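You operate a simulated robot arm through the tools that you are given. There is no shell and no other tool.

The job below is to be done with a simulated robot arm. You get a single attempt, and the scene is never put back.

TASK
Put things in order on the long bench top. At the end: the yellow brush stands where the green round brush stood; the blue rag stands on top of the black detector (marked "HEAT"); the green round brush stands where the orange fuse stood; the orange fuse stands where the blue rag stood; whatever was shut is shut again. Leave all else as you found it, and nothing knocked over.

Only the result counts: the job must be done as asked and must still hold three seconds after the hand-in. Knocking over, shifting, dropping, spilling or breaking anything else fails it.

THE ROBOT
A 7-joint arm with a two-finger parallel gripper, fixed in place. Base frame: the origin is on the floor under the middle of its stand, x ahead of it, y to its left, z up; the work surface is at about z = 84. Lengths are in cm, angles in rad, forces in N, time in s.
With the tool pointing down near the work surface it reaches from about 10 to 64 cm from the base axis. Its first joint turns from -1.152 to 1.152 rad. Payload 1.57 kg.
Tool frame: the origin (TCP) lies between the finger pads and is the grasp point; the fingertips stand 3 cm ahead of it; z points along the fingers, y is the line along which they close. The gripper opens to 8 cm. The fingers are 1.7 cm wide and 1.2 cm thick; the gripper's body (4 by 8.2 cm) begins 8 cm behind the TCP.
Orientation is that of the tool frame in the base frame, as a unit quaternion [w, x, y, z]. With the fingers straight down and closing along the base's y, the tool's x points along the base's -x, its y along +y and its z along -z.

THE INTERFACE
- The arm moves only by the tool drive_tool. Its arguments are lists of equal length, an entry for each row: "translation": the shift along the tool's x, y, z in cm, a list of three; "rotation": the turn, a rotation vector about the tool's x, y, z in rad, a list of three; "hand": the opening, from 0 (shut) to 1 (fully open). In form: {"translation": [[tx, ty, tz], ...], "rotation": [[ax, ay, az], ...], "hand": [hand, ...]}. A call has 1 to 20 rows; each row is the pose to reach, as a shift and turn from the pose commanded when the call began, along the tool's axes at that moment. Rows are played at 5 a second. More than 5 cm and 0.15 rad between two rows, or a gripper value outside its range, and nothing of the call is played. A pose out of reach is approached as far as the arm can. The call stops where the force on the tool passes 40 N (or 10 N more than at its start, if that is more) or the arm is blocked; 0.2 s more then pass. The fingers move at their own pace (about 7.2 cm/s each) and stop on an object; they squeeze with about 39 N. The grip force told is the motor's: it shows also when the fingers shut on nothing. Time passes only in rows, and 0.2 s behind the last, so rows that repeat a pose let the fingers close. It gives the time, the measured TCP pose, the force on the tool (base axes), the opening and the grip force at its end, in the units of the frame above (readings bear some noise), with the torque about the TCP (base axes, N m) and any sound that the robot's microphone picked up.
- Cameras (640 x 400 px; columns grow to the right, rows downward): "scene" is fixed at [8.31, 47.15, 140.55]; the picture's right is [-0.38, -0.93, 0.00], its down [-0.57, 0.23, -0.79] and it looks along [0.73, -0.30, -0.61] (base axes); focal length 299 px, centre (320, 200). "wrist" rides on the gripper at [7.2, -0.7, -12.2] in the tool frame; the picture's right is [0.09, 1.00, 0.00], its down [-0.84, 0.08, -0.54] and it looks along [-0.54, 0.05, 0.84] (tool axes); focal length 238 px, centre (320, 200). There is no depth. A picture from a camera that has moved, and an enlarged one, comes with that camera's place and axes in the base frame and with its lens. The place of the scene camera against the robot may be out by one fixed shift of up to 2.5 cm in any direction.
- grab_frame(camera): a new picture of that camera. The clock stands still meanwhile.
- inspect(camera, box): a new picture of the part [left, top, right, bottom] of that camera's present view, enlarged. The clock stands still meanwhile.
- job_done(): hands the job in; it is judged then, once.

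Nothing tells you positions but the pictures and the camera data. Unless the task says otherwise, let go and move clear before handing in.

The tools are called after ">>>" by a JSON object that holds its "api" and its "payload". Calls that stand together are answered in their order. drive_tool: Moves the arm, as the interface text tells. Its arguments: {"type":"object","properties":{"translation":{"type":"array"},"rotation":{"type":"array"},"hand":{"type":"array"}},"required":["translation","rotation","hand"]} The other tools are called the same way: grab_frame (camera) takes a picture; inspect (camera, box) takes an enlarged picture of a part of a camera's view; job_done () hands the job in.

At the start:

```text
t: 0.0
ee_pos: [42.04, 18.18, 115.07]
orientation: [0.001, -0.001, 1.0, -0.001]
wrist_force: [-0.5, 0.0, -0.3]
ft_torque: [0.01, 0.01, -0.01]
opening: 7.98
finger_force: 0.1
```

scene: 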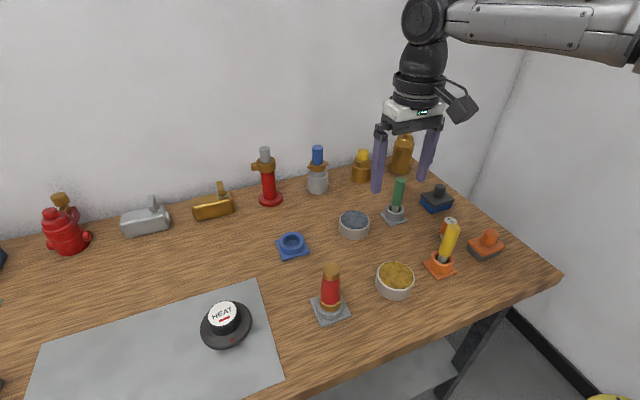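
wrist: 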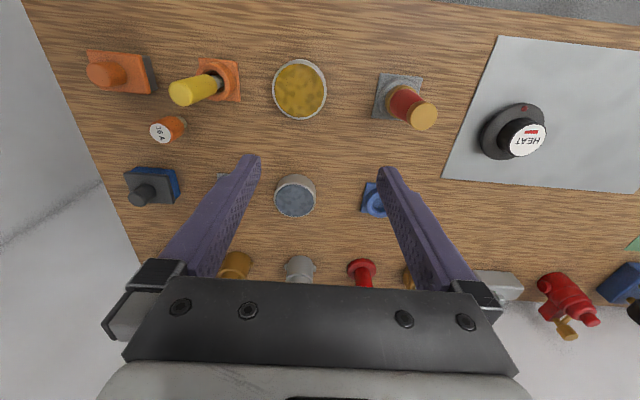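

I see a long bench with several brushes, a HEAT detector and a small orange fuse behind the yellow brush. I'll enlarge the pictures to identify and locate the objects before moving.

>>> {"api": "inspect", "payload": {"camera": "scene", "box": [360, 140, 540, 300]}}

>>> {"api": "inspect", "payload": {"camera": "scene", "box": [180, 200, 430, 360]}}

>>> {"api": "inspect", "payload": {"camera": "wrist", "box": [60, 30, 300, 230]}}

>>> {"api": "inspect", "payload": {"camera": "wrist", "box": [340, 40, 640, 340]}}

>>> {"api": "inspect", "payload": {"camera": "scene", "box": [0, 140, 340, 380]}}

```text
2.50 times, centred on (450, 220) of scene
camera zoom: at [8.31, 47.15, 140.55], right [-0.38, -0.93, 0.0], down [-0.57, 0.23, -0.79], along [0.73, -0.3, -0.61], focal length 747 px, centre (-5, 150)
```

zoom: 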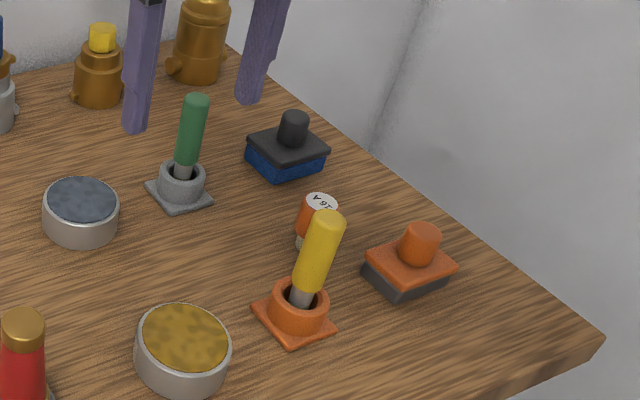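

```text
2.50 times, centred on (305, 280) of scene
camera zoom: at [8.31, 47.15, 140.55], right [-0.38, -0.93, 0.0], down [-0.57, 0.23, -0.79], along [0.73, -0.3, -0.61], focal length 747 px, centre (358, 0)
```

zoom: 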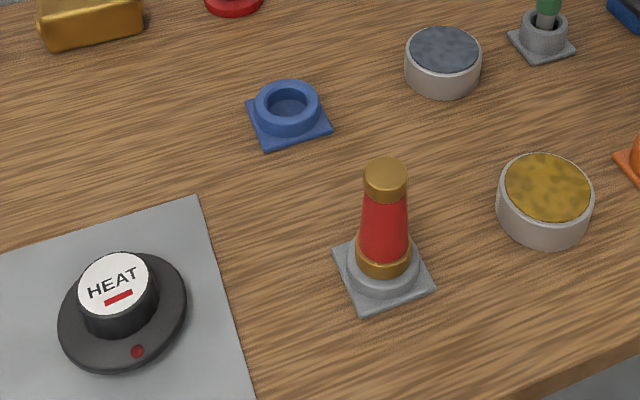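

```text
2.00 times, centred on (180, 130) of wrist
camera zoom: at [34.89, 17.51, 127.33], right [-0.09, 1.0, 0.0], down [0.84, 0.08, 0.54], along [0.54, 0.05, -0.84], focal length 477 px, centre (600, 340)
```

zoom: 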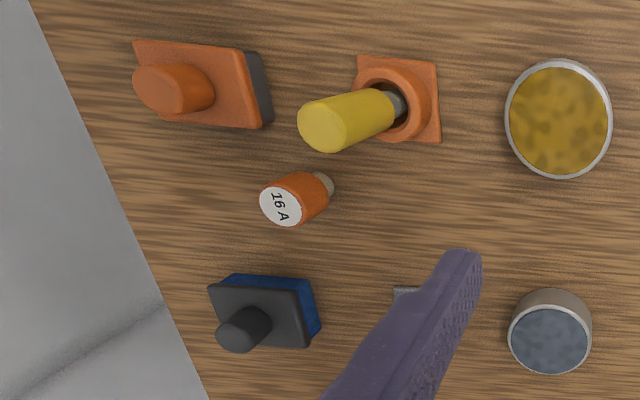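

```text
1.33 times, centred on (490, 190) of wrist
camera zoom: at [34.89, 17.51, 127.33], right [-0.09, 1.0, 0.0], down [0.84, 0.08, 0.54], along [0.54, 0.05, -0.84], focal length 318 px, centre (93, 213)
```

zoom: 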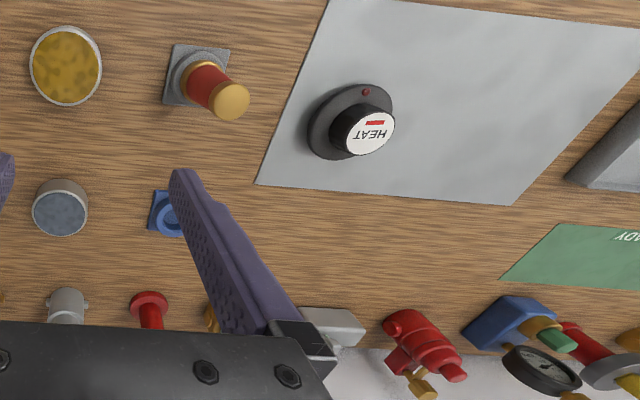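

```text
1.67 times, centred on (170, 260) of scene
camera zoom: at [8.31, 47.15, 140.55], right [-0.38, -0.93, 0.0], down [-0.57, 0.23, -0.79], along [0.73, -0.3, -0.61], focal length 498 px, centre (570, 100)
```

zoom: 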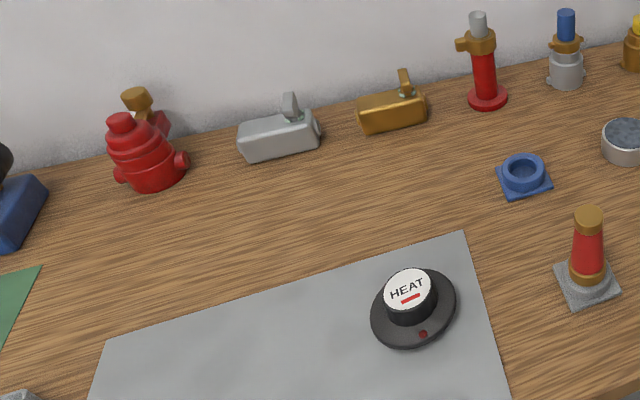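

The orange fuse ("16 A"), yellow brush (in an orange holder), green round brush (in a grey holder) and the HEAT detector are clear. The blue rag isn't certain yet, so I'll move the wrist camera left at height to see the rest of the bench.

>>> {"api": "drive_tool", "payload": {"translation": [[2, 4, 0], [4, 8, 0], [6, 12, 0], [8, 16, 0], [9, 20, 0], [10, 24, 0]], "rotation": [[0, 0, 0], [0, 0, 0], [0, 0, 0], [0, 0, 0], [0, 0, 0], [0, 0, 0]], "hand": [1, 1, 1, 1, 1, 1]}}

>>> {"api": "grab_frame", "payload": {"camera": "wrist"}}

>>> {"api": "grab_frame", "payload": {"camera": "scene"}}

```text
t: 1.4
ee_pos: [32.07, 42.24, 115.25]
orientation: [-0.001, 0.0, 1.0, 0.001]
wrist_force: [-0.6, -0.1, 0.1]
ft_torque: [0.02, 0.01, -0.01]
opening: 8.0
finger_force: 0.0
```

```text
taken
camera wrist: at [24.79, 41.48, 127.5], right [-0.09, 1.0, 0.0], down [0.84, 0.08, 0.54], along [0.54, 0.05, -0.84], focal length 238 px, centre (320, 200)
```

wrist: 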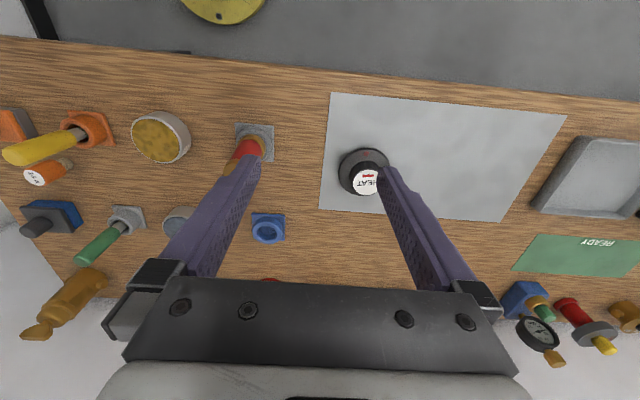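

```text
taken
```

scene: 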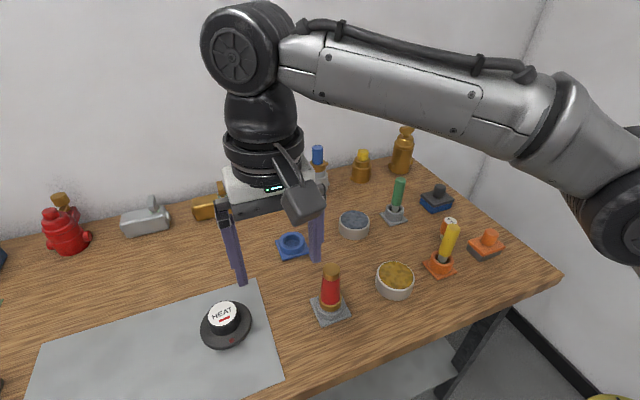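

No other rag candidate shows on the left side of the bench. I'll go back to the right at height to look closely at the two knobbed blocks and the two mottled tins, since one of these should be the blue rag.

>>> {"api": "drive_tool", "payload": {"translation": [[-1.3, -4, 0], [-2.6, -8, 0], [-3.9, -12, 0], [-5.2, -16, 0], [-6.5, -20, 0], [-7.8, -24, 0], [-9.1, -28, 0], [-10.4, -32, 0], [-11.7, -36, 0], [-13, -40, 0], [-14.3, -44, 0], [-15.6, -48, 0]], "rotation": [[0, 0, 0], [0, 0, 0], [0, 0, 0], [0, 0, 0], [0, 0, 0], [0, 0, 0], [0, 0, 0], [0, 0, 0], [0, 0, 0], [0, 0, 0], [0, 0, 0], [0, 0, 0]], "hand": [1, 1, 1, 1, 1, 1, 1, 1, 1, 1, 1, 1]}}

>>> {"api": "grab_frame", "payload": {"camera": "wrist"}}

>>> {"api": "inspect", "payload": {"camera": "wrist", "box": [160, 0, 480, 200]}}

>>> {"api": "inspect", "payload": {"camera": "scene", "box": [320, 190, 420, 252]}}

>>> {"api": "inspect", "payload": {"camera": "scene", "box": [410, 170, 510, 270]}}

```text
t: 4.0
ee_pos: [47.68, -5.63, 115.03]
orientation: [0.0, 0.0, 1.0, -0.001]
wrist_force: [0.7, -0.1, 0.8]
ft_torque: [0.04, -0.01, -0.01]
opening: 8.02
finger_force: 0.0
```

```text
taken
camera wrist: at [40.44, -6.38, 127.29], right [-0.09, 1.0, 0.0], down [0.84, 0.08, 0.54], along [0.54, 0.05, -0.84], focal length 238 px, centre (320, 200)
```

wrist: 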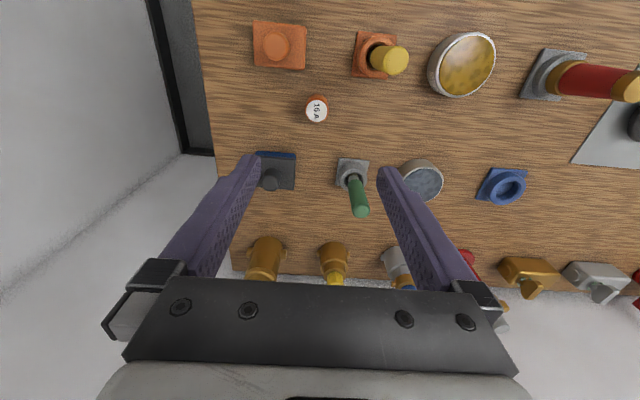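

```text
2.00 times, centred on (320, 100) of wrist
camera zoom: at [40.44, -6.38, 127.29], right [-0.09, 1.0, 0.0], down [0.84, 0.08, 0.54], along [0.54, 0.05, -0.84], focal length 477 px, centre (320, 400)
```

zoom: 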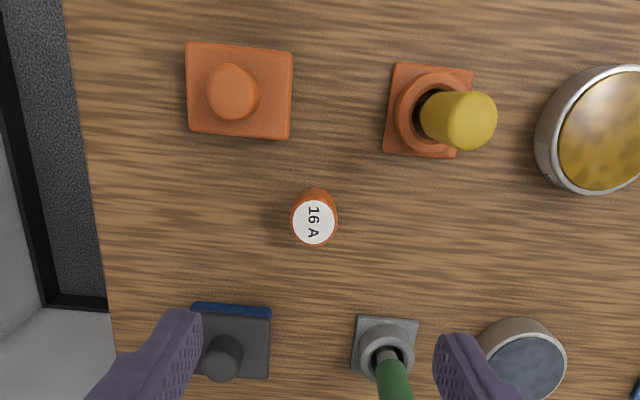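

```text
6.40 times, centred on (370, 221) of scene
camera zoom: at [8.3, 47.15, 140.55], right [-0.38, -0.93, 0.0], down [-0.57, 0.23, -0.79], along [0.73, -0.3, -0.61], focal length 1913 px, centre (0, 66)
```

zoom: 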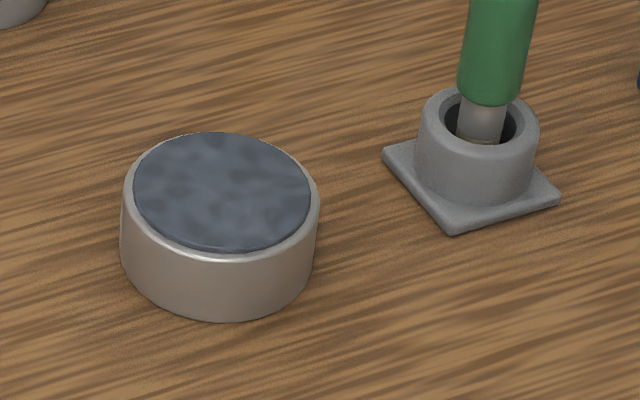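

```text
4.00 times, centred on (460, 220) of scene
camera zoom: at [8.3, 47.15, 140.55], right [-0.38, -0.93, 0.0], down [-0.57, 0.23, -0.79], along [0.73, -0.3, -0.61], focal length 1196 px, centre (-240, 120)
```

zoom: 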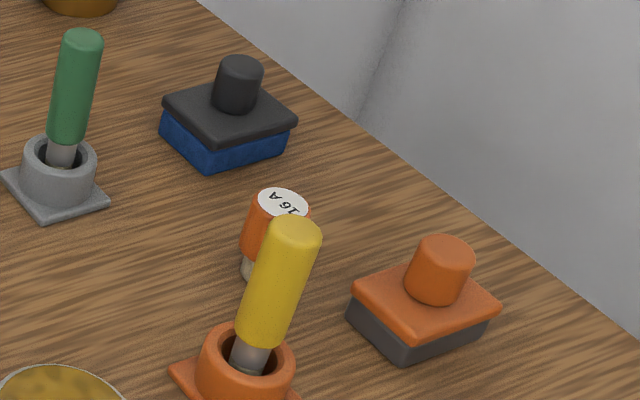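

I'll zoom in tightly on the candidate objects, as the enlarged pictures are sharp.

>>> {"api": "inspect", "payload": {"camera": "scene", "box": [416, 178, 460, 216]}}

>>> {"api": "inspect", "payload": {"camera": "scene", "box": [462, 224, 510, 264]}}

>>> {"api": "inspect", "payload": {"camera": "scene", "box": [334, 205, 376, 242]}}

>>> {"api": "inspect", "payload": {"camera": "scene", "box": [370, 255, 420, 305]}}

>>> {"api": "inspect", "payload": {"camera": "scene", "box": [190, 290, 260, 360]}}

>>> {"api": "inspect", "payload": {"camera": "scene", "box": [270, 225, 360, 330]}}

>>> {"api": "inspect", "payload": {"camera": "wrist", "box": [250, 80, 410, 220]}}

>>> {"api": "inspect", "payload": {"camera": "scene", "box": [420, 205, 480, 285]}}

```text
10.53 times, centred on (438, 197) of scene
camera zoom: at [8.3, 47.15, 140.55], right [-0.38, -0.93, 0.0], down [-0.57, 0.23, -0.79], along [0.73, -0.3, -0.61], focal length 3146 px, centre (-922, 232)
```

zoom: 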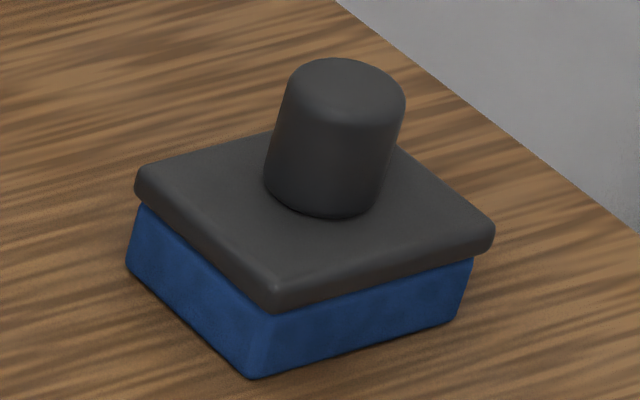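

```text
10.00 times, centred on (486, 244) of scene
camera zoom: at [8.3, 47.15, 140.55], right [-0.38, -0.93, 0.0], down [-0.57, 0.23, -0.79], along [0.73, -0.3, -0.61], focal length 2989 px, centre (-1340, -240)
```

zoom: 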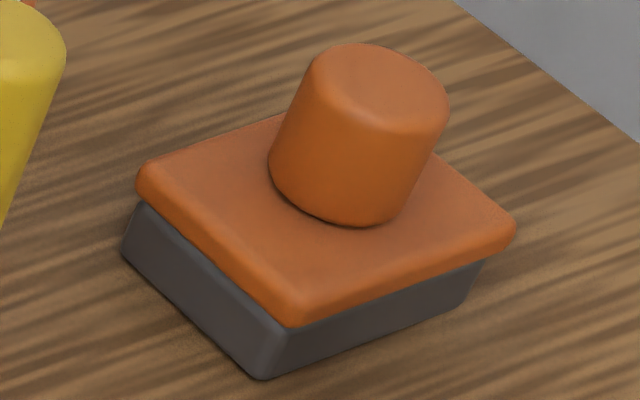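

```text
10.81 times, centred on (355, 224) of scene
camera zoom: at [8.3, 47.15, 140.55], right [-0.38, -0.93, 0.0], down [-0.57, 0.23, -0.79], along [0.73, -0.3, -0.61], focal length 3232 px, centre (-58, -54)
```

zoom: 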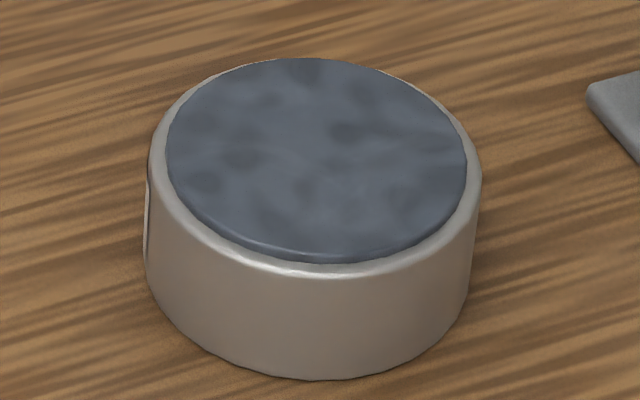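

```text
8.00 times, centred on (395, 280) of scene
camera zoom: at [8.3, 47.15, 140.55], right [-0.38, -0.93, 0.0], down [-0.57, 0.23, -0.79], along [0.73, -0.3, -0.61], focal length 2391 px, centre (-280, -440)
```

zoom: 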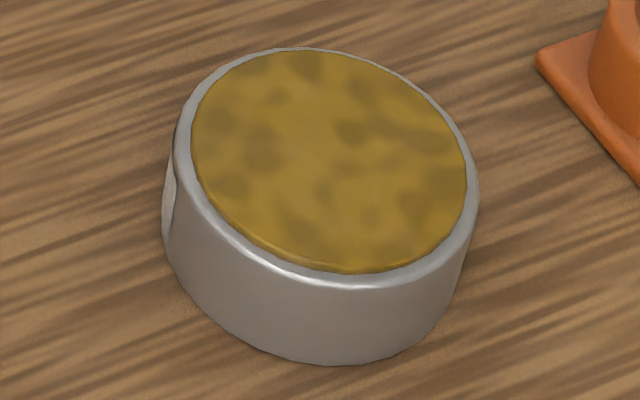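

```text
5.71 times, centred on (225, 325) of scene
camera zoom: at [8.3, 47.15, 140.55], right [-0.38, -0.93, 0.0], down [-0.57, 0.23, -0.79], along [0.73, -0.3, -0.61], focal length 1708 px, centre (863, -514)
```

zoom: 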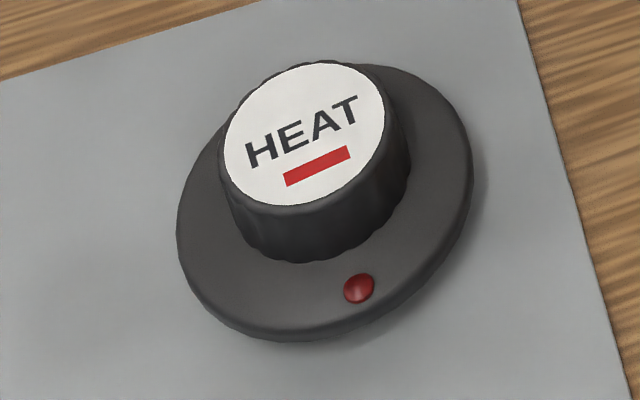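

```text
3.81 times, centred on (315, 278) of scene
camera zoom: at [8.3, 47.15, 140.55], right [-0.38, -0.93, 0.0], down [-0.57, 0.23, -0.79], along [0.73, -0.3, -0.61], focal length 1139 px, centre (339, -95)
```

zoom: 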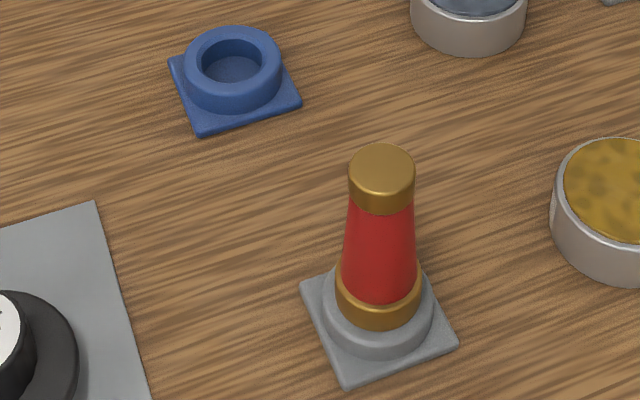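

```text
2.86 times, centred on (330, 150) of wrist
camera zoom: at [40.44, -6.38, 127.29], right [-0.09, 1.0, 0.0], down [0.84, 0.08, 0.54], along [0.54, 0.05, -0.84], focal length 681 px, centre (291, 343)
```

zoom: 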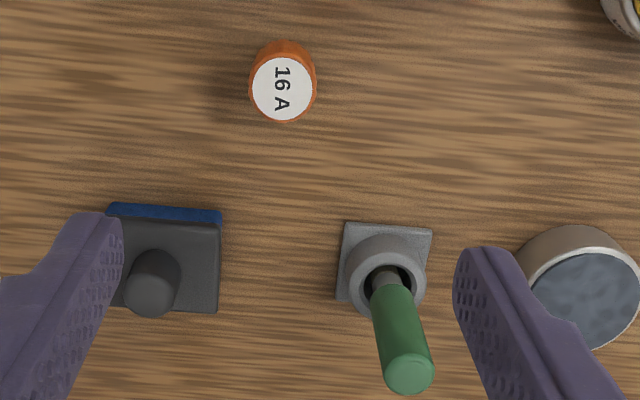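

```text
5.00 times, centred on (450, 245) of scene
camera zoom: at [8.3, 47.15, 140.55], right [-0.38, -0.93, 0.0], down [-0.57, 0.23, -0.79], along [0.73, -0.3, -0.61], focal length 1495 px, centre (-330, -25)
```

zoom: 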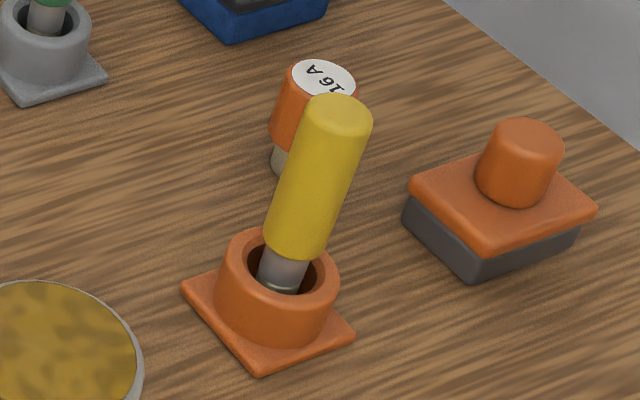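

I take the blue rag to be the black-handled block with the blue cloth body near (61,-13): its knob is made for gripping, while the tins are over 8 cm wide and can't be held. The HEAT detector seems to be about 67 cm from the base axis, so before touching anything I'll check that I can reach above it and get a better look.

>>> {"api": "drive_tool", "payload": {"translation": [[0.3, 4.7, 0], [0.6, 9.4, 0], [0.9, 14.1, 0], [1.2, 18.8, 0], [1.5, 23.5, 0], [1.8, 28.2, 0], [2.1, 32.9, 0], [2.4, 37.6, 0], [2.7, 42.3, 2], [3.0, 47, 4], [3.3, 51.7, 6], [3.7, 56.4, 8]], "rotation": [[0, 0, -0.07], [0, 0, -0.14], [0, 0, -0.21], [0, 0, -0.28], [0, 0, -0.35], [0, 0, -0.42], [0, 0, -0.49], [0, 0, -0.56], [0, 0, -0.63], [0, 0, -0.7], [0, 0, -0.78], [0, 0, -0.857]], "hand": [1, 1, 1, 1, 1, 1, 1, 1, 1, 1, 1, 1]}}

>>> {"api": "grab_frame", "payload": {"camera": "wrist"}}

>>> {"api": "grab_frame", "payload": {"camera": "scene"}}

```text
refused: row 9 steps farther than a row can; nothing moved
```

```text
taken
camera wrist: at [40.44, -6.38, 127.29], right [-0.09, 1.0, 0.0], down [0.84, 0.08, 0.54], along [0.54, 0.05, -0.84], focal length 238 px, centre (320, 200)
```

wrist: 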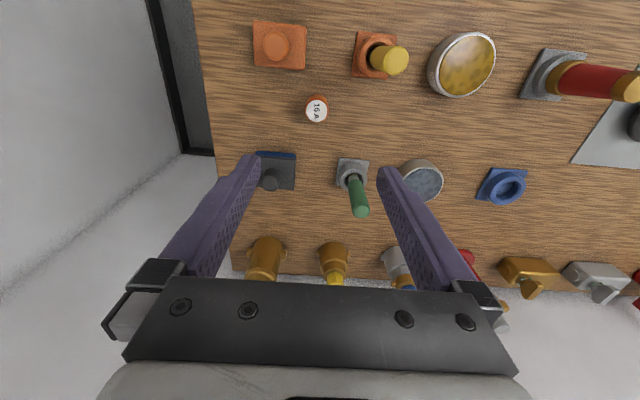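

```text
taken
```

scene: 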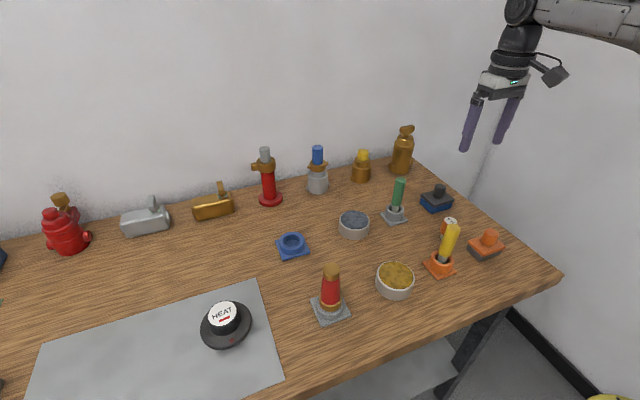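

The move was refused because one step was too long; nothing moved. I'll repeat it with smaller steps.

>>> {"api": "drive_tool", "payload": {"translation": [[0.3, 4.4, 0], [0.6, 8.8, 0], [0.9, 13.2, 0], [1.2, 17.6, 0], [1.5, 22.0, 0], [1.8, 26.4, 0], [2.1, 30.8, 0], [2.4, 35.2, 0], [2.7, 39.5, 2], [3.0, 43.8, 4], [3.3, 48.0, 6], [3.5, 52.2, 8], [3.7, 56.4, 8]], "rotation": [[0, 0, -0.07], [0, 0, -0.14], [0, 0, -0.21], [0, 0, -0.28], [0, 0, -0.35], [0, 0, -0.42], [0, 0, -0.49], [0, 0, -0.56], [0, 0, -0.63], [0, 0, -0.7], [0, 0, -0.77], [0, 0, -0.82], [0, 0, -0.857]], "hand": [1, 1, 1, 1, 1, 1, 1, 1, 1, 1, 1, 1, 1]}}

>>> {"api": "grab_frame", "payload": {"camera": "wrist"}}

>>> {"api": "grab_frame", "payload": {"camera": "scene"}}

```text
t: 6.8
ee_pos: [41.3, 44.91, 105.5]
orientation: [0.0, -0.405, 0.914, 0.001]
wrist_force: [-0.8, -0.6, 0.0]
ft_torque: [-0.06, -0.03, 0.0]
opening: 8.0
finger_force: 0.0
out of reach, approached as far as the arm can: row 11, 12, 13
```

```text
taken
camera wrist: at [37.08, 39.04, 117.69], right [-0.8, 0.6, 0.0], down [0.5, 0.67, 0.54], along [0.33, 0.43, -0.84], focal length 238 px, centre (320, 200)
```

wrist: 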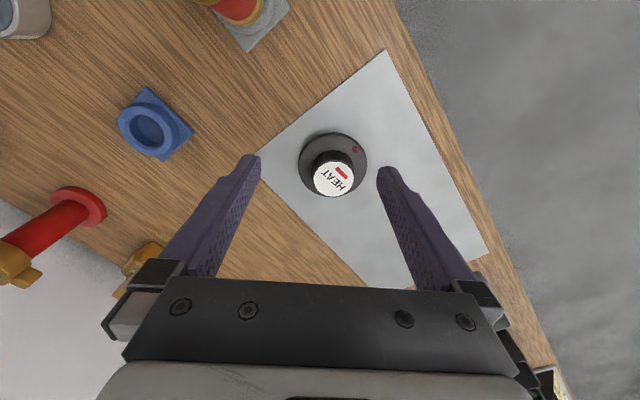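

```text
taken
```

scene: 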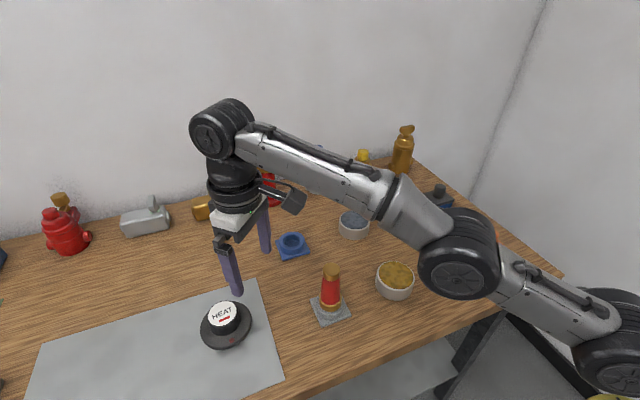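

The vertical tool stops at about 61 cm radius here, so the detector (about 67 cm out) needs the tool tilted outward. Since the pads close sideways, I can grip the rag's knob with the same tilt and it will stay level. I'll back off inward first and check which pose the relative moves start from.

>>> {"api": "drive_tool", "payload": {"translation": [[4, 0, -2], [8, 0, -4], [12, 0, -6]], "rotation": [[0, 0, 0], [0, 0, 0], [0, 0, 0]], "hand": [1, 1, 1]}}

```text
t: 7.6
ee_pos: [33.36, 35.55, 111.39]
orientation: [0.0, -0.416, 0.91, -0.001]
wrist_force: [-0.7, 0.4, -0.5]
ft_torque: [-0.01, 0.0, -0.03]
opening: 8.0
finger_force: 0.0
```

Relative moves start from the pose actually reached. Now I'll travel at height to a point just short of the rag, turning the tool to face it radially.

>>> {"api": "drive_tool", "payload": {"translation": [[2.18, -3.88, 0], [4.35, -7.76, 0], [6.53, -11.65, 0], [8.71, -15.53, 0], [10.88, -19.41, 0], [13.06, -23.29, 0], [15.23, -27.17, 0], [17.41, -31.05, 0], [19.59, -34.94, 0], [21.76, -38.82, 0], [23.94, -42.7, 0]], "rotation": [[0, 0, 0.0973], [0, 0, 0.1945], [0, 0, 0.2918], [0, 0, 0.3891], [0, 0, 0.4864], [0, 0, 0.5836], [0, 0, 0.6809], [0, 0, 0.7782], [0, 0, 0.8755], [0, 0, 0.9727], [0, 0, 1.07]], "hand": [1, 1, 1, 1, 1, 1, 1, 1, 1, 1, 1]}}

>>> {"api": "grab_frame", "payload": {"camera": "wrist"}}

```text
t: 10.0
ee_pos: [50.07, -10.21, 111.41]
orientation: [0.001, 0.106, 0.994, 0.0]
wrist_force: [-0.3, -0.4, 0.4]
ft_torque: [0.01, 0.03, 0.01]
opening: 7.99
finger_force: 0.1
```

```text
taken
camera wrist: at [42.92, -9.39, 123.57], right [0.12, 0.99, 0.0], down [0.83, -0.1, 0.54], along [0.54, -0.07, -0.84], focal length 238 px, centre (320, 200)
```

wrist: 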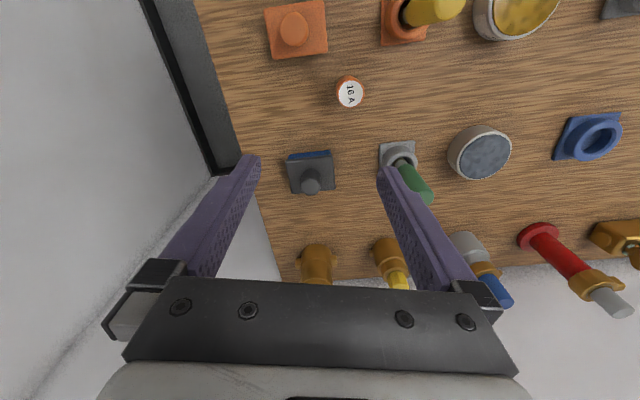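

I see the rag ahead between the fingers. I'll zoom in to measure the knob, the fuse and the green brush holder more precisely.

>>> {"api": "inspect", "payload": {"camera": "wrist", "box": [270, 60, 430, 220]}}

>>> {"api": "inspect", "payload": {"camera": "wrist", "box": [280, 145, 345, 205]}}

```text
2.50 times, centred on (350, 140) of wrist
camera zoom: at [42.92, -9.39, 123.57], right [0.12, 0.99, 0.0], down [0.83, -0.1, 0.54], along [0.54, -0.07, -0.84], focal length 596 px, centre (245, 350)
```

zoom: 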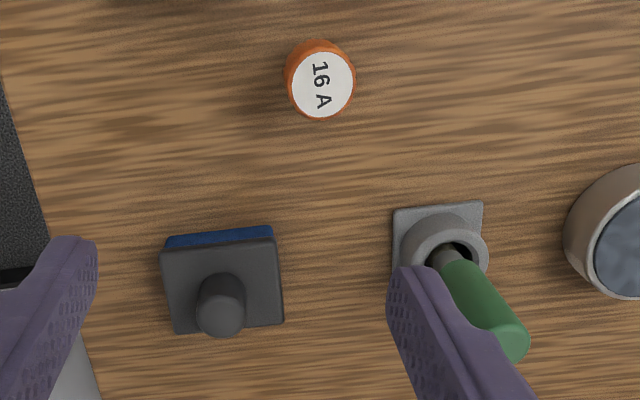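

```text
6.67 times, centred on (312, 175) of wrist
camera zoom: at [42.92, -9.39, 123.57], right [0.12, 0.99, 0.0], down [0.83, -0.1, 0.54], along [0.54, -0.07, -0.84], focal length 1589 px, centre (370, 367)
```

zoom: 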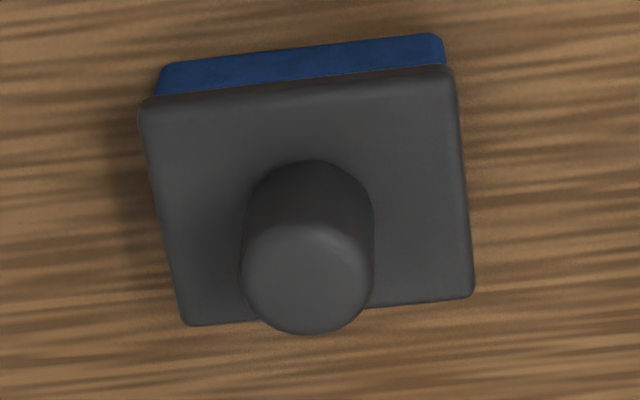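

The knob is at about (61.3,-13.2) with its top near z 90.4 and the plate top near 87.3. I'll tilt the tool 0.35 rad outward and come to about 9 cm above the grasp height, then check.

>>> {"api": "drive_tool", "payload": {"translation": [[-2.74, -0.14, 2.85], [-5.47, -0.28, 5.7], [-8.2, -0.41, 8.55], [-10.94, -0.55, 11.4]], "rotation": [[0, -0.0875, 0], [0, -0.175, 0], [0, -0.2625, 0], [0, -0.35, 0]], "hand": [1, 1, 1, 1]}}

>>> {"api": "grab_frame", "payload": {"camera": "wrist"}}

>>> {"api": "inspect", "payload": {"camera": "scene", "box": [360, 60, 520, 260]}}

```text
t: 11.0
ee_pos: [60.54, -13.03, 99.98]
orientation: [0.174, 0.105, 0.979, -0.019]
wrist_force: [-0.5, -0.6, -0.4]
ft_torque: [-0.01, 0.0, -0.03]
opening: 8.0
finger_force: 0.0
```

```text
taken
camera wrist: at [49.85, -11.52, 108.92], right [0.13, 0.99, -0.03], down [0.6, -0.05, 0.8], along [0.79, -0.12, -0.6], focal length 238 px, centre (320, 200)
```

wrist: 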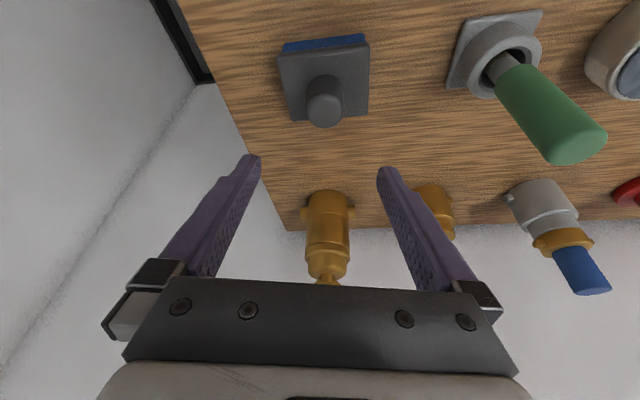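

```text
2.00 times, centred on (440, 160) of scene
camera zoom: at [8.31, 47.15, 140.55], right [-0.38, -0.93, 0.0], down [-0.57, 0.23, -0.79], along [0.73, -0.3, -0.61], focal length 598 px, centre (80, 280)
```

zoom: 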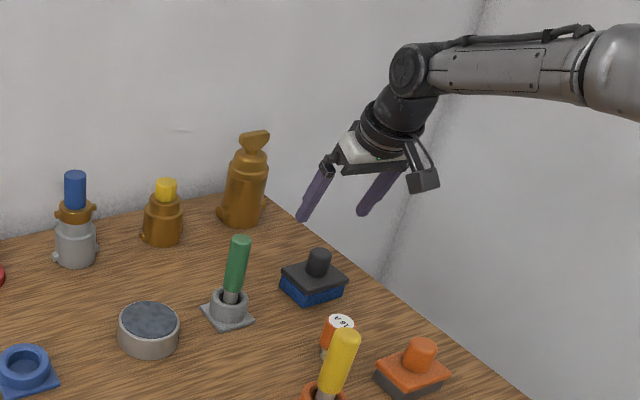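

The view confirms the knob at (61.3,-13.15), centred between the fingers. I'll go straight down to z≈91.3 with the fingers open, then check before closing.

>>> {"api": "drive_tool", "payload": {"translation": [[0.99, 0, 2.72], [1.99, 0, 5.45], [2.98, 0, 8.17]], "rotation": [[0, 0, 0], [0, 0, 0], [0, 0, 0]], "hand": [1, 1, 1]}}

>>> {"api": "grab_frame", "payload": {"camera": "wrist"}}

>>> {"api": "inspect", "payload": {"camera": "scene", "box": [400, 160, 480, 230]}}

```text
t: 11.8
ee_pos: [60.7, -13.12, 91.29]
orientation: [0.173, 0.105, 0.979, -0.019]
wrist_force: [0.1, 0.7, 0.0]
ft_torque: [0.0, 0.02, 0.03]
opening: 8.01
finger_force: 0.1
```

```text
taken
camera wrist: at [49.9, -11.48, 100.27], right [0.13, 0.99, -0.03], down [0.6, -0.05, 0.8], along [0.79, -0.12, -0.6], focal length 238 px, centre (320, 200)
```

wrist: 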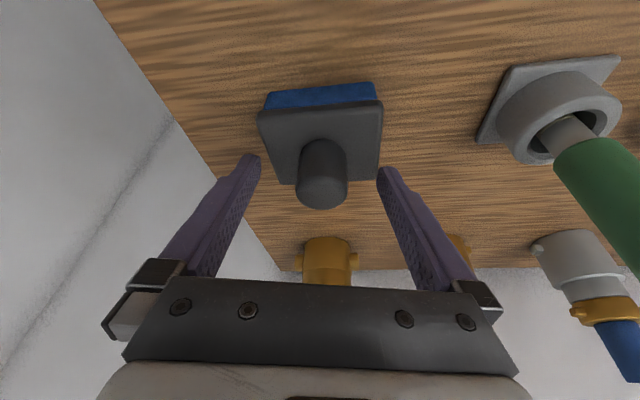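

```text
5.71 times, centred on (440, 195) of scene
camera zoom: at [8.31, 47.15, 140.55], right [-0.38, -0.93, 0.0], down [-0.57, 0.23, -0.79], along [0.73, -0.3, -0.61], focal length 1708 px, centre (-366, 229)
```

zoom: 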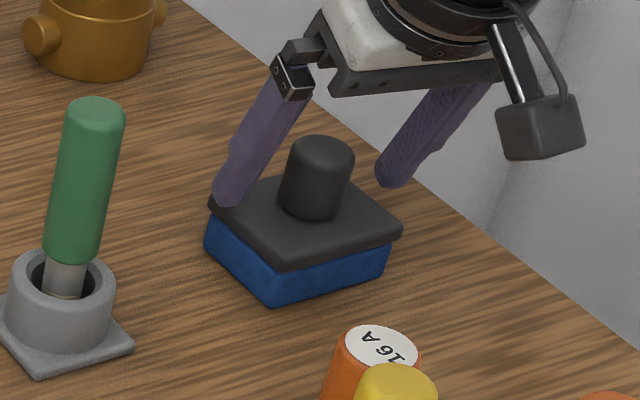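

The fingers straddle the knob above the plate. Closing now.

>>> {"api": "drive_tool", "payload": {"translation": [[0, 0, 0], [0, 0, 0], [0, 0, 0], [0, 0, 0]], "rotation": [[0, 0, 0], [0, 0, 0], [0, 0, 0], [0, 0, 0]], "hand": [0, 0, 0, 0]}}

>>> {"api": "grab_frame", "payload": {"camera": "wrist"}}

>>> {"api": "inspect", "payload": {"camera": "scene", "box": [400, 160, 480, 230]}}

```text
t: 12.8
ee_pos: [60.72, -12.99, 91.19]
orientation: [0.173, 0.104, 0.979, -0.018]
wrist_force: [-0.1, 0.4, 0.3]
ft_torque: [-0.01, -0.03, -0.01]
opening: 3.08
finger_force: 39.3
```

```text
taken
camera wrist: at [49.89, -11.48, 100.29], right [0.13, 0.99, -0.03], down [0.6, -0.05, 0.8], along [0.79, -0.12, -0.6], focal length 238 px, centre (320, 200)
```

wrist: 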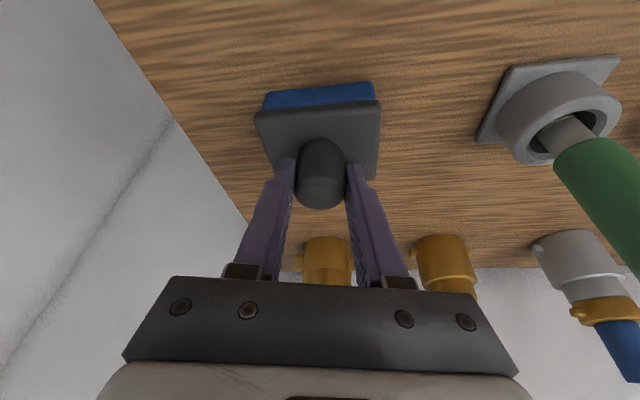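

```text
5.71 times, centred on (440, 195) of scene
camera zoom: at [8.31, 47.15, 140.55], right [-0.38, -0.93, 0.0], down [-0.57, 0.23, -0.79], along [0.73, -0.3, -0.61], focal length 1708 px, centre (-366, 229)
```

zoom: 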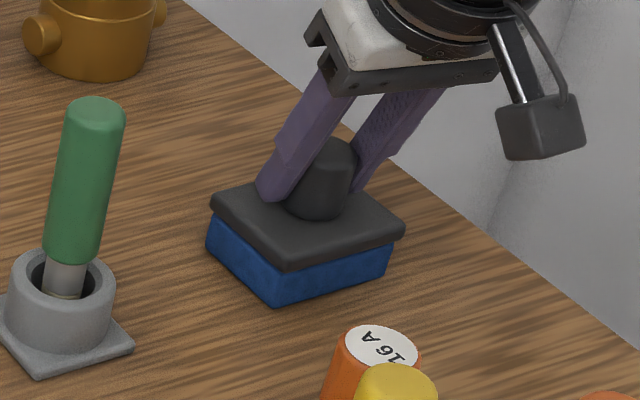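

The grip is firm at 3.1 cm. I'll lift a little and check whether the blue body comes up with the handle or whether it's a lid.

>>> {"api": "drive_tool", "payload": {"translation": [[-0.34, 0, -0.94], [-0.86, 0, -2.35], [-1.37, 0, -3.76]], "rotation": [[0, 0, 0], [0, 0, 0], [0, 0, 0]], "hand": [0, 0, 0]}}

>>> {"api": "grab_frame", "payload": {"camera": "wrist"}}

>>> {"api": "inspect", "payload": {"camera": "scene", "box": [400, 150, 480, 220]}}

```text
t: 13.6
ee_pos: [60.57, -12.89, 95.34]
orientation: [0.174, 0.105, 0.979, -0.019]
wrist_force: [0.2, 0.4, -1.4]
ft_torque: [-0.01, 0.01, -0.01]
opening: 3.11
finger_force: 39.1
```

```text
taken
camera wrist: at [49.9, -11.38, 104.37], right [0.13, 0.99, -0.03], down [0.6, -0.05, 0.8], along [0.79, -0.12, -0.6], focal length 238 px, centre (320, 200)
```

wrist: 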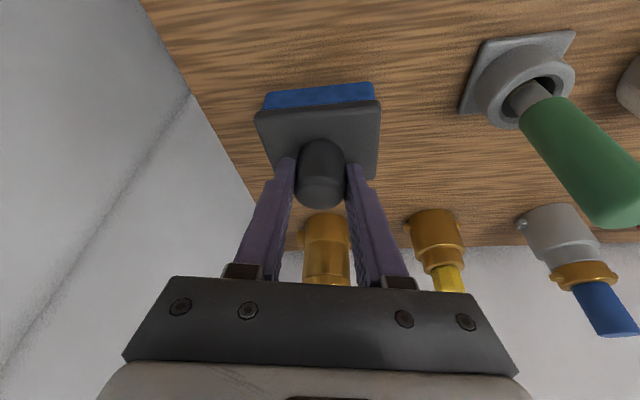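

```text
5.71 times, centred on (440, 185) of scene
camera zoom: at [8.31, 47.14, 140.55], right [-0.38, -0.93, 0.0], down [-0.57, 0.23, -0.79], along [0.73, -0.3, -0.61], focal length 1708 px, centre (-366, 286)
```

zoom: 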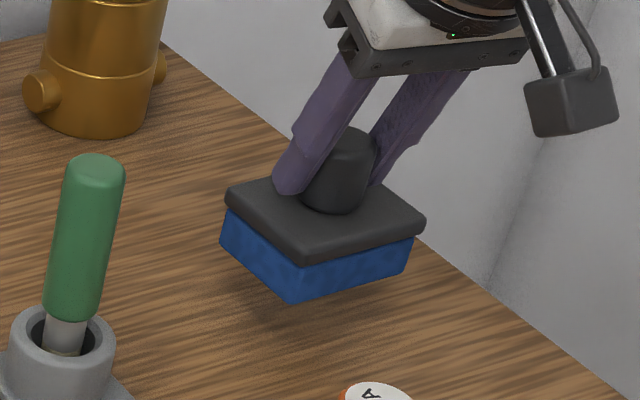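

The whole block came up level, with the cloth body attached, so this is the rag and not a lidded box. I'll lift higher and pull in before swinging it over to the detector.

>>> {"api": "drive_tool", "payload": {"translation": [[0.215, 0, -4.51], [0.43, 0, -9.02], [0.645, 0, -13.53], [0.86, 0, -18.04]], "rotation": [[0, 0, 0], [0, 0, 0], [0, 0, 0], [0, 0, 0]], "hand": [0, 0, 0, 0]}}

>>> {"api": "grab_frame", "payload": {"camera": "wrist"}}

```text
t: 14.6
ee_pos: [53.93, -11.59, 111.78]
orientation: [0.173, 0.105, 0.979, -0.019]
wrist_force: [0.2, -0.4, -1.8]
ft_torque: [0.0, -0.01, -0.02]
opening: 3.07
finger_force: 39.1
```

```text
taken
camera wrist: at [43.09, -10.01, 120.92], right [0.13, 0.99, -0.03], down [0.6, -0.05, 0.8], along [0.79, -0.12, -0.61], focal length 238 px, centre (320, 200)
```

wrist: 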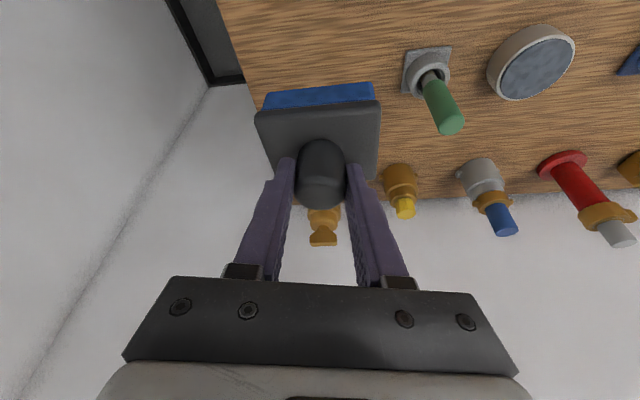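

The rag is held level at z≈105 (bottom). Now I'll swing along an arc about the base axis to face the detector, keeping height and tilt.

>>> {"api": "drive_tool", "payload": {"translation": [[0.151, 4.21, -0.055], [0.604, 8.396, -0.221], [1.354, 12.53, -0.495], [2.4, 16.6, -0.877], [3.733, 20.56, -1.364], [5.348, 24.41, -1.953], [7.232, 28.11, -2.642], [9.377, 31.65, -3.425], [11.766, 35.01, -4.298], [14.395, 38.16, -5.258], [17.24, 41.09, -6.297], [20.28, 43.78, -7.409], [23.51, 46.21, -8.589], [26.91, 48.37, -9.83]], "rotation": [[-0.0262, 0, -0.0717], [-0.0524, 0, -0.1435], [-0.0786, 0, -0.2152], [-0.1048, 0, -0.287], [-0.131, 0, -0.3587], [-0.1572, 0, -0.4304], [-0.1834, 0, -0.5022], [-0.2096, 0, -0.5739], [-0.2358, 0, -0.6457], [-0.2621, 0, -0.7174], [-0.2883, 0, -0.7891], [-0.3145, 0, -0.8609], [-0.3407, 0, -0.9326], [-0.3669, 0, -1.0044]], "hand": [0, 0, 0, 0, 0, 0, 0, 0, 0, 0, 0, 0, 0, 0]}}

>>> {"api": "grab_frame", "payload": {"camera": "wrist"}}

>>> {"api": "grab_frame", "payload": {"camera": "scene"}}

```text
t: 17.6
ee_pos: [35.92, 41.94, 112.05]
orientation: [0.159, -0.41, 0.895, 0.073]
wrist_force: [0.0, -0.3, -2.3]
ft_torque: [0.0, 0.01, 0.05]
opening: 3.08
finger_force: 38.8
```

```text
taken
camera wrist: at [29.37, 33.07, 121.06], right [-0.81, 0.59, -0.03], down [0.33, 0.5, 0.8], along [0.48, 0.63, -0.6], focal length 238 px, centre (320, 200)
```

wrist: 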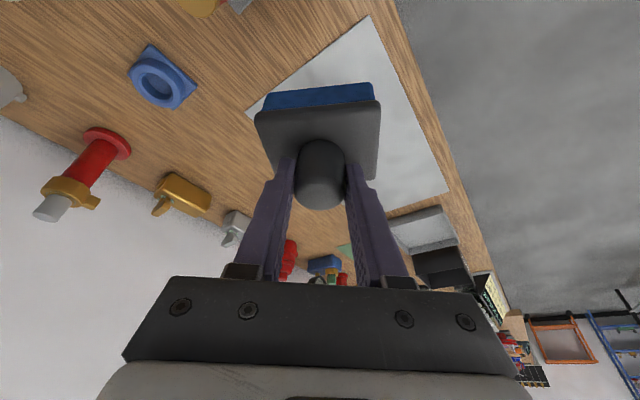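

```text
taken
```

scene: 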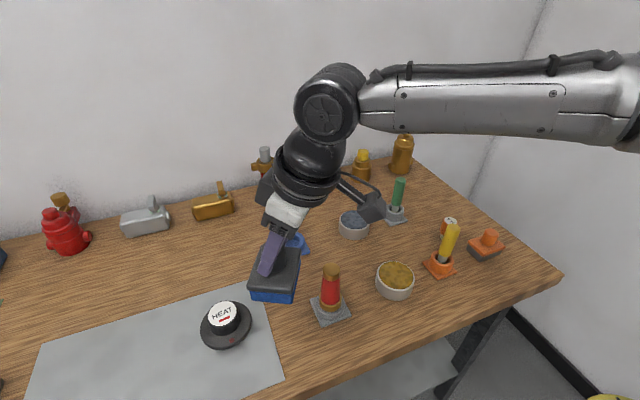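

The rag hides the detector in the wrist view. I'll shift sideways at height so that I can see the detector past the rag and measure it well.

>>> {"api": "drive_tool", "payload": {"translation": [[0, -4.3, 0], [0, -8.6, 0], [0, -13, 0]], "rotation": [[0, 0, 0], [0, 0, 0], [0, 0, 0]], "hand": [0, 0, 0]}}

>>> {"api": "grab_frame", "payload": {"camera": "wrist"}}

>>> {"api": "inspect", "payload": {"camera": "wrist", "box": [380, 60, 480, 160]}}

```text
t: 18.4
ee_pos: [46.02, 33.44, 111.77]
orientation: [0.158, -0.41, 0.895, 0.073]
wrist_force: [1.0, -0.1, -1.7]
ft_torque: [0.01, -0.01, 0.03]
opening: 3.1
finger_force: 38.4
```

```text
taken
camera wrist: at [39.32, 24.58, 120.86], right [-0.81, 0.59, -0.03], down [0.33, 0.5, 0.8], along [0.48, 0.63, -0.6], focal length 238 px, centre (320, 200)
```

wrist: 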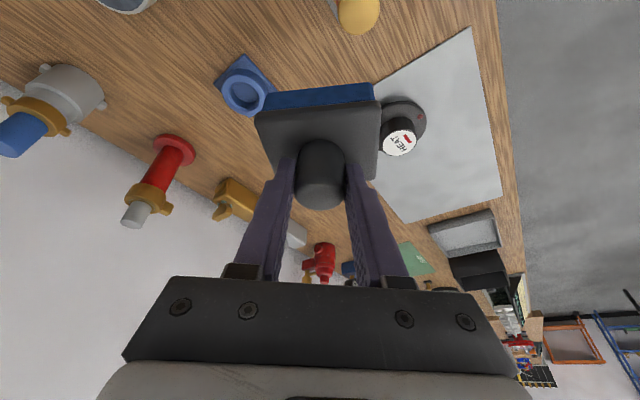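

```text
4.00 times, centred on (430, 110) of wrist
camera zoom: at [39.32, 24.58, 120.86], right [-0.81, 0.59, -0.03], down [0.33, 0.5, 0.8], along [0.48, 0.63, -0.6], focal length 953 px, centre (-120, 560)
```

zoom: 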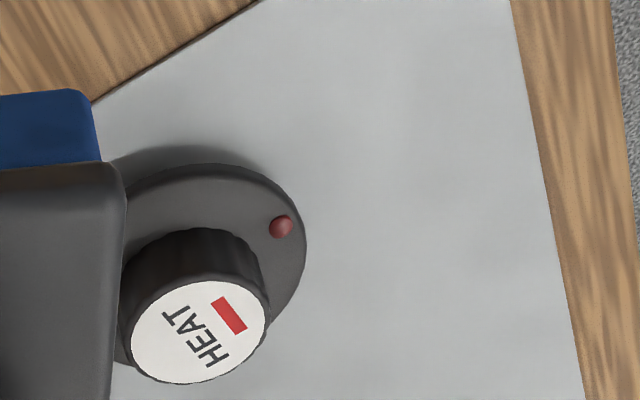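

Combining several views, the detector's centre is at about (44.4,52.0) with its top near z 89.6. I'll bring the rag above it, bottom about 6 cm clear, and check the alignment.

>>> {"api": "drive_tool", "payload": {"translation": [[-1.73, 2.665, 2.5], [-3.46, 5.33, 5.0], [-5.19, 7.996, 7.5], [-6.92, 10.66, 10.0], [-8.65, 13.326, 12.5]], "rotation": [[0, 0, 0], [0, 0, 0], [0, 0, 0], [0, 0, 0], [0, 0, 0]], "hand": [0, 0, 0, 0, 0]}}

>>> {"api": "grab_frame", "payload": {"camera": "wrist"}}

>>> {"api": "inspect", "payload": {"camera": "scene", "box": [150, 180, 310, 380]}}

```text
t: 19.6
ee_pos: [44.17, 51.45, 103.17]
orientation: [0.16, -0.409, 0.895, 0.073]
wrist_force: [-0.5, -0.4, -0.4]
ft_torque: [-0.02, 0.0, 0.0]
opening: 3.08
finger_force: 38.9
```

```text
taken
camera wrist: at [37.47, 42.58, 112.15], right [-0.81, 0.59, -0.03], down [0.33, 0.5, 0.8], along [0.48, 0.63, -0.6], focal length 238 px, centre (320, 200)
```

wrist: 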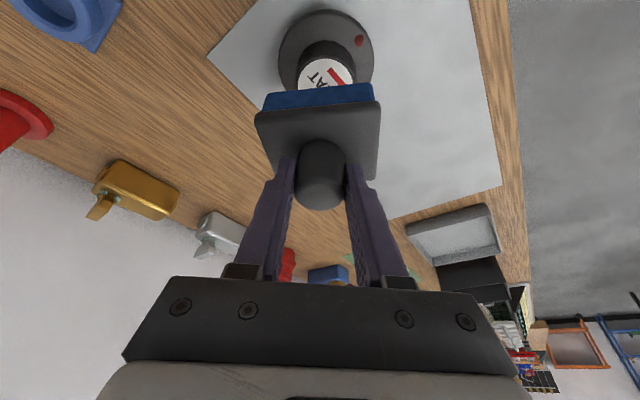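

```text
2.00 times, centred on (230, 280) of scene
camera zoom: at [8.31, 47.14, 140.55], right [-0.38, -0.93, 0.0], down [-0.57, 0.23, -0.79], along [0.73, -0.3, -0.61], focal length 598 px, centre (500, 40)
```

zoom: 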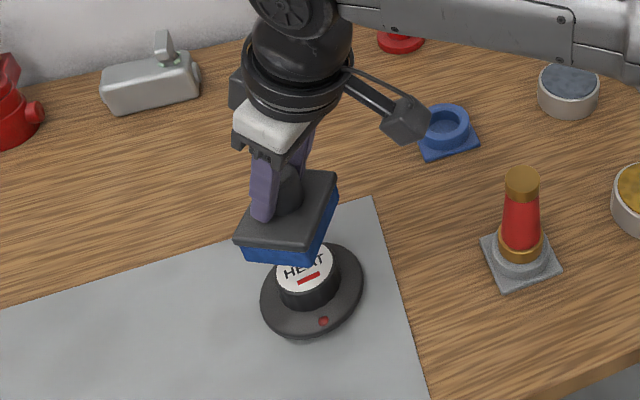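

The reach is fine with this tilt. I'll zoom in here to measure the detector again before lowering.

>>> {"api": "inspect", "payload": {"camera": "wrist", "box": [260, 0, 400, 110]}}

>>> {"api": "inspect", "payload": {"camera": "scene", "box": [195, 250, 265, 355]}}

```text
3.64 times, centred on (330, 55) of wrist
camera zoom: at [37.47, 42.58, 112.15], right [-0.81, 0.59, -0.03], down [0.33, 0.5, 0.8], along [0.48, 0.63, -0.6], focal length 867 px, centre (284, 727)
```

zoom: 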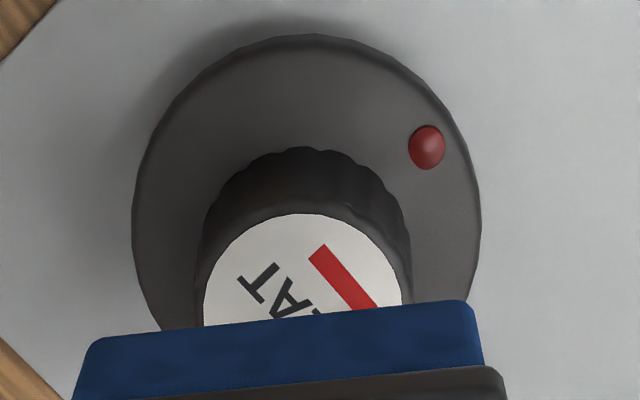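

```text
3.81 times, centred on (230, 302) of scene
camera zoom: at [8.31, 47.14, 140.55], right [-0.38, -0.93, 0.0], down [-0.57, 0.23, -0.79], along [0.73, -0.3, -0.61], focal length 1139 px, centre (663, -190)
```

zoom: 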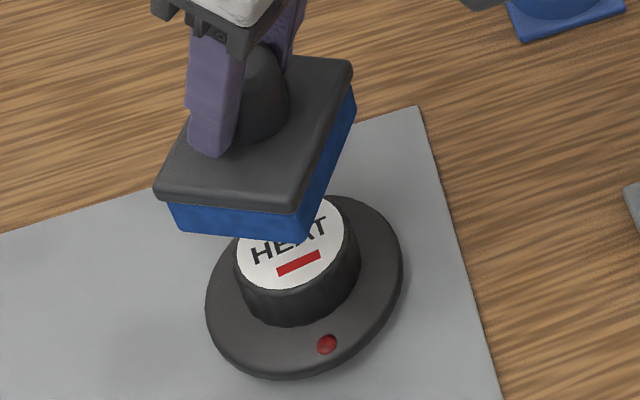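

The measurements put the detector centre at about (44.6,52.1), and the rag is over it within a few millimetres. I'll lower to just above contact.

>>> {"api": "drive_tool", "payload": {"translation": [[0.57, 0, 1.77], [1.15, 0, 3.53], [1.72, 0, 5.3]], "rotation": [[0, 0, 0], [0, 0, 0], [0, 0, 0]], "hand": [0, 0, 0]}}

>>> {"api": "grab_frame", "payload": {"camera": "wrist"}}

>>> {"api": "inspect", "payload": {"camera": "scene", "box": [185, 260, 265, 360]}}

```text
t: 20.4
ee_pos: [44.14, 51.62, 97.59]
orientation: [0.158, -0.409, 0.896, 0.073]
wrist_force: [-0.1, 0.2, -1.0]
ft_torque: [-0.03, 0.01, 0.02]
opening: 3.08
finger_force: 39.1
```

```text
taken
camera wrist: at [37.43, 42.81, 106.61], right [-0.81, 0.59, -0.03], down [0.33, 0.5, 0.8], along [0.48, 0.63, -0.6], focal length 238 px, centre (320, 200)
```

wrist: 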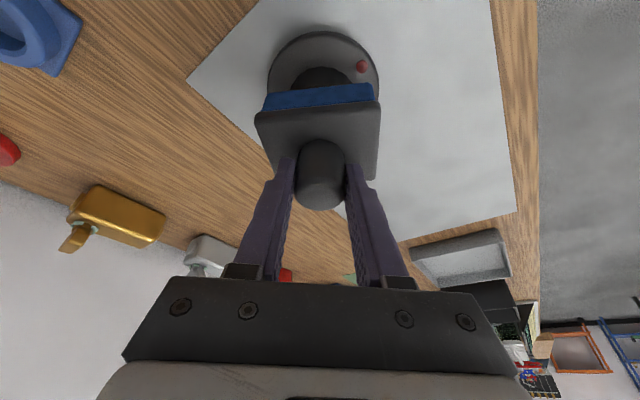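

```text
4.00 times, centred on (225, 310) of scene
camera zoom: at [8.31, 47.15, 140.54], right [-0.38, -0.93, 0.0], down [-0.57, 0.23, -0.79], along [0.73, -0.3, -0.61], focal length 1196 px, centre (700, -240)
```

zoom: 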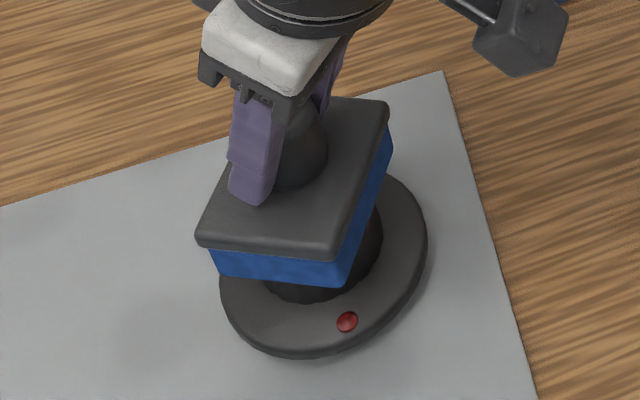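

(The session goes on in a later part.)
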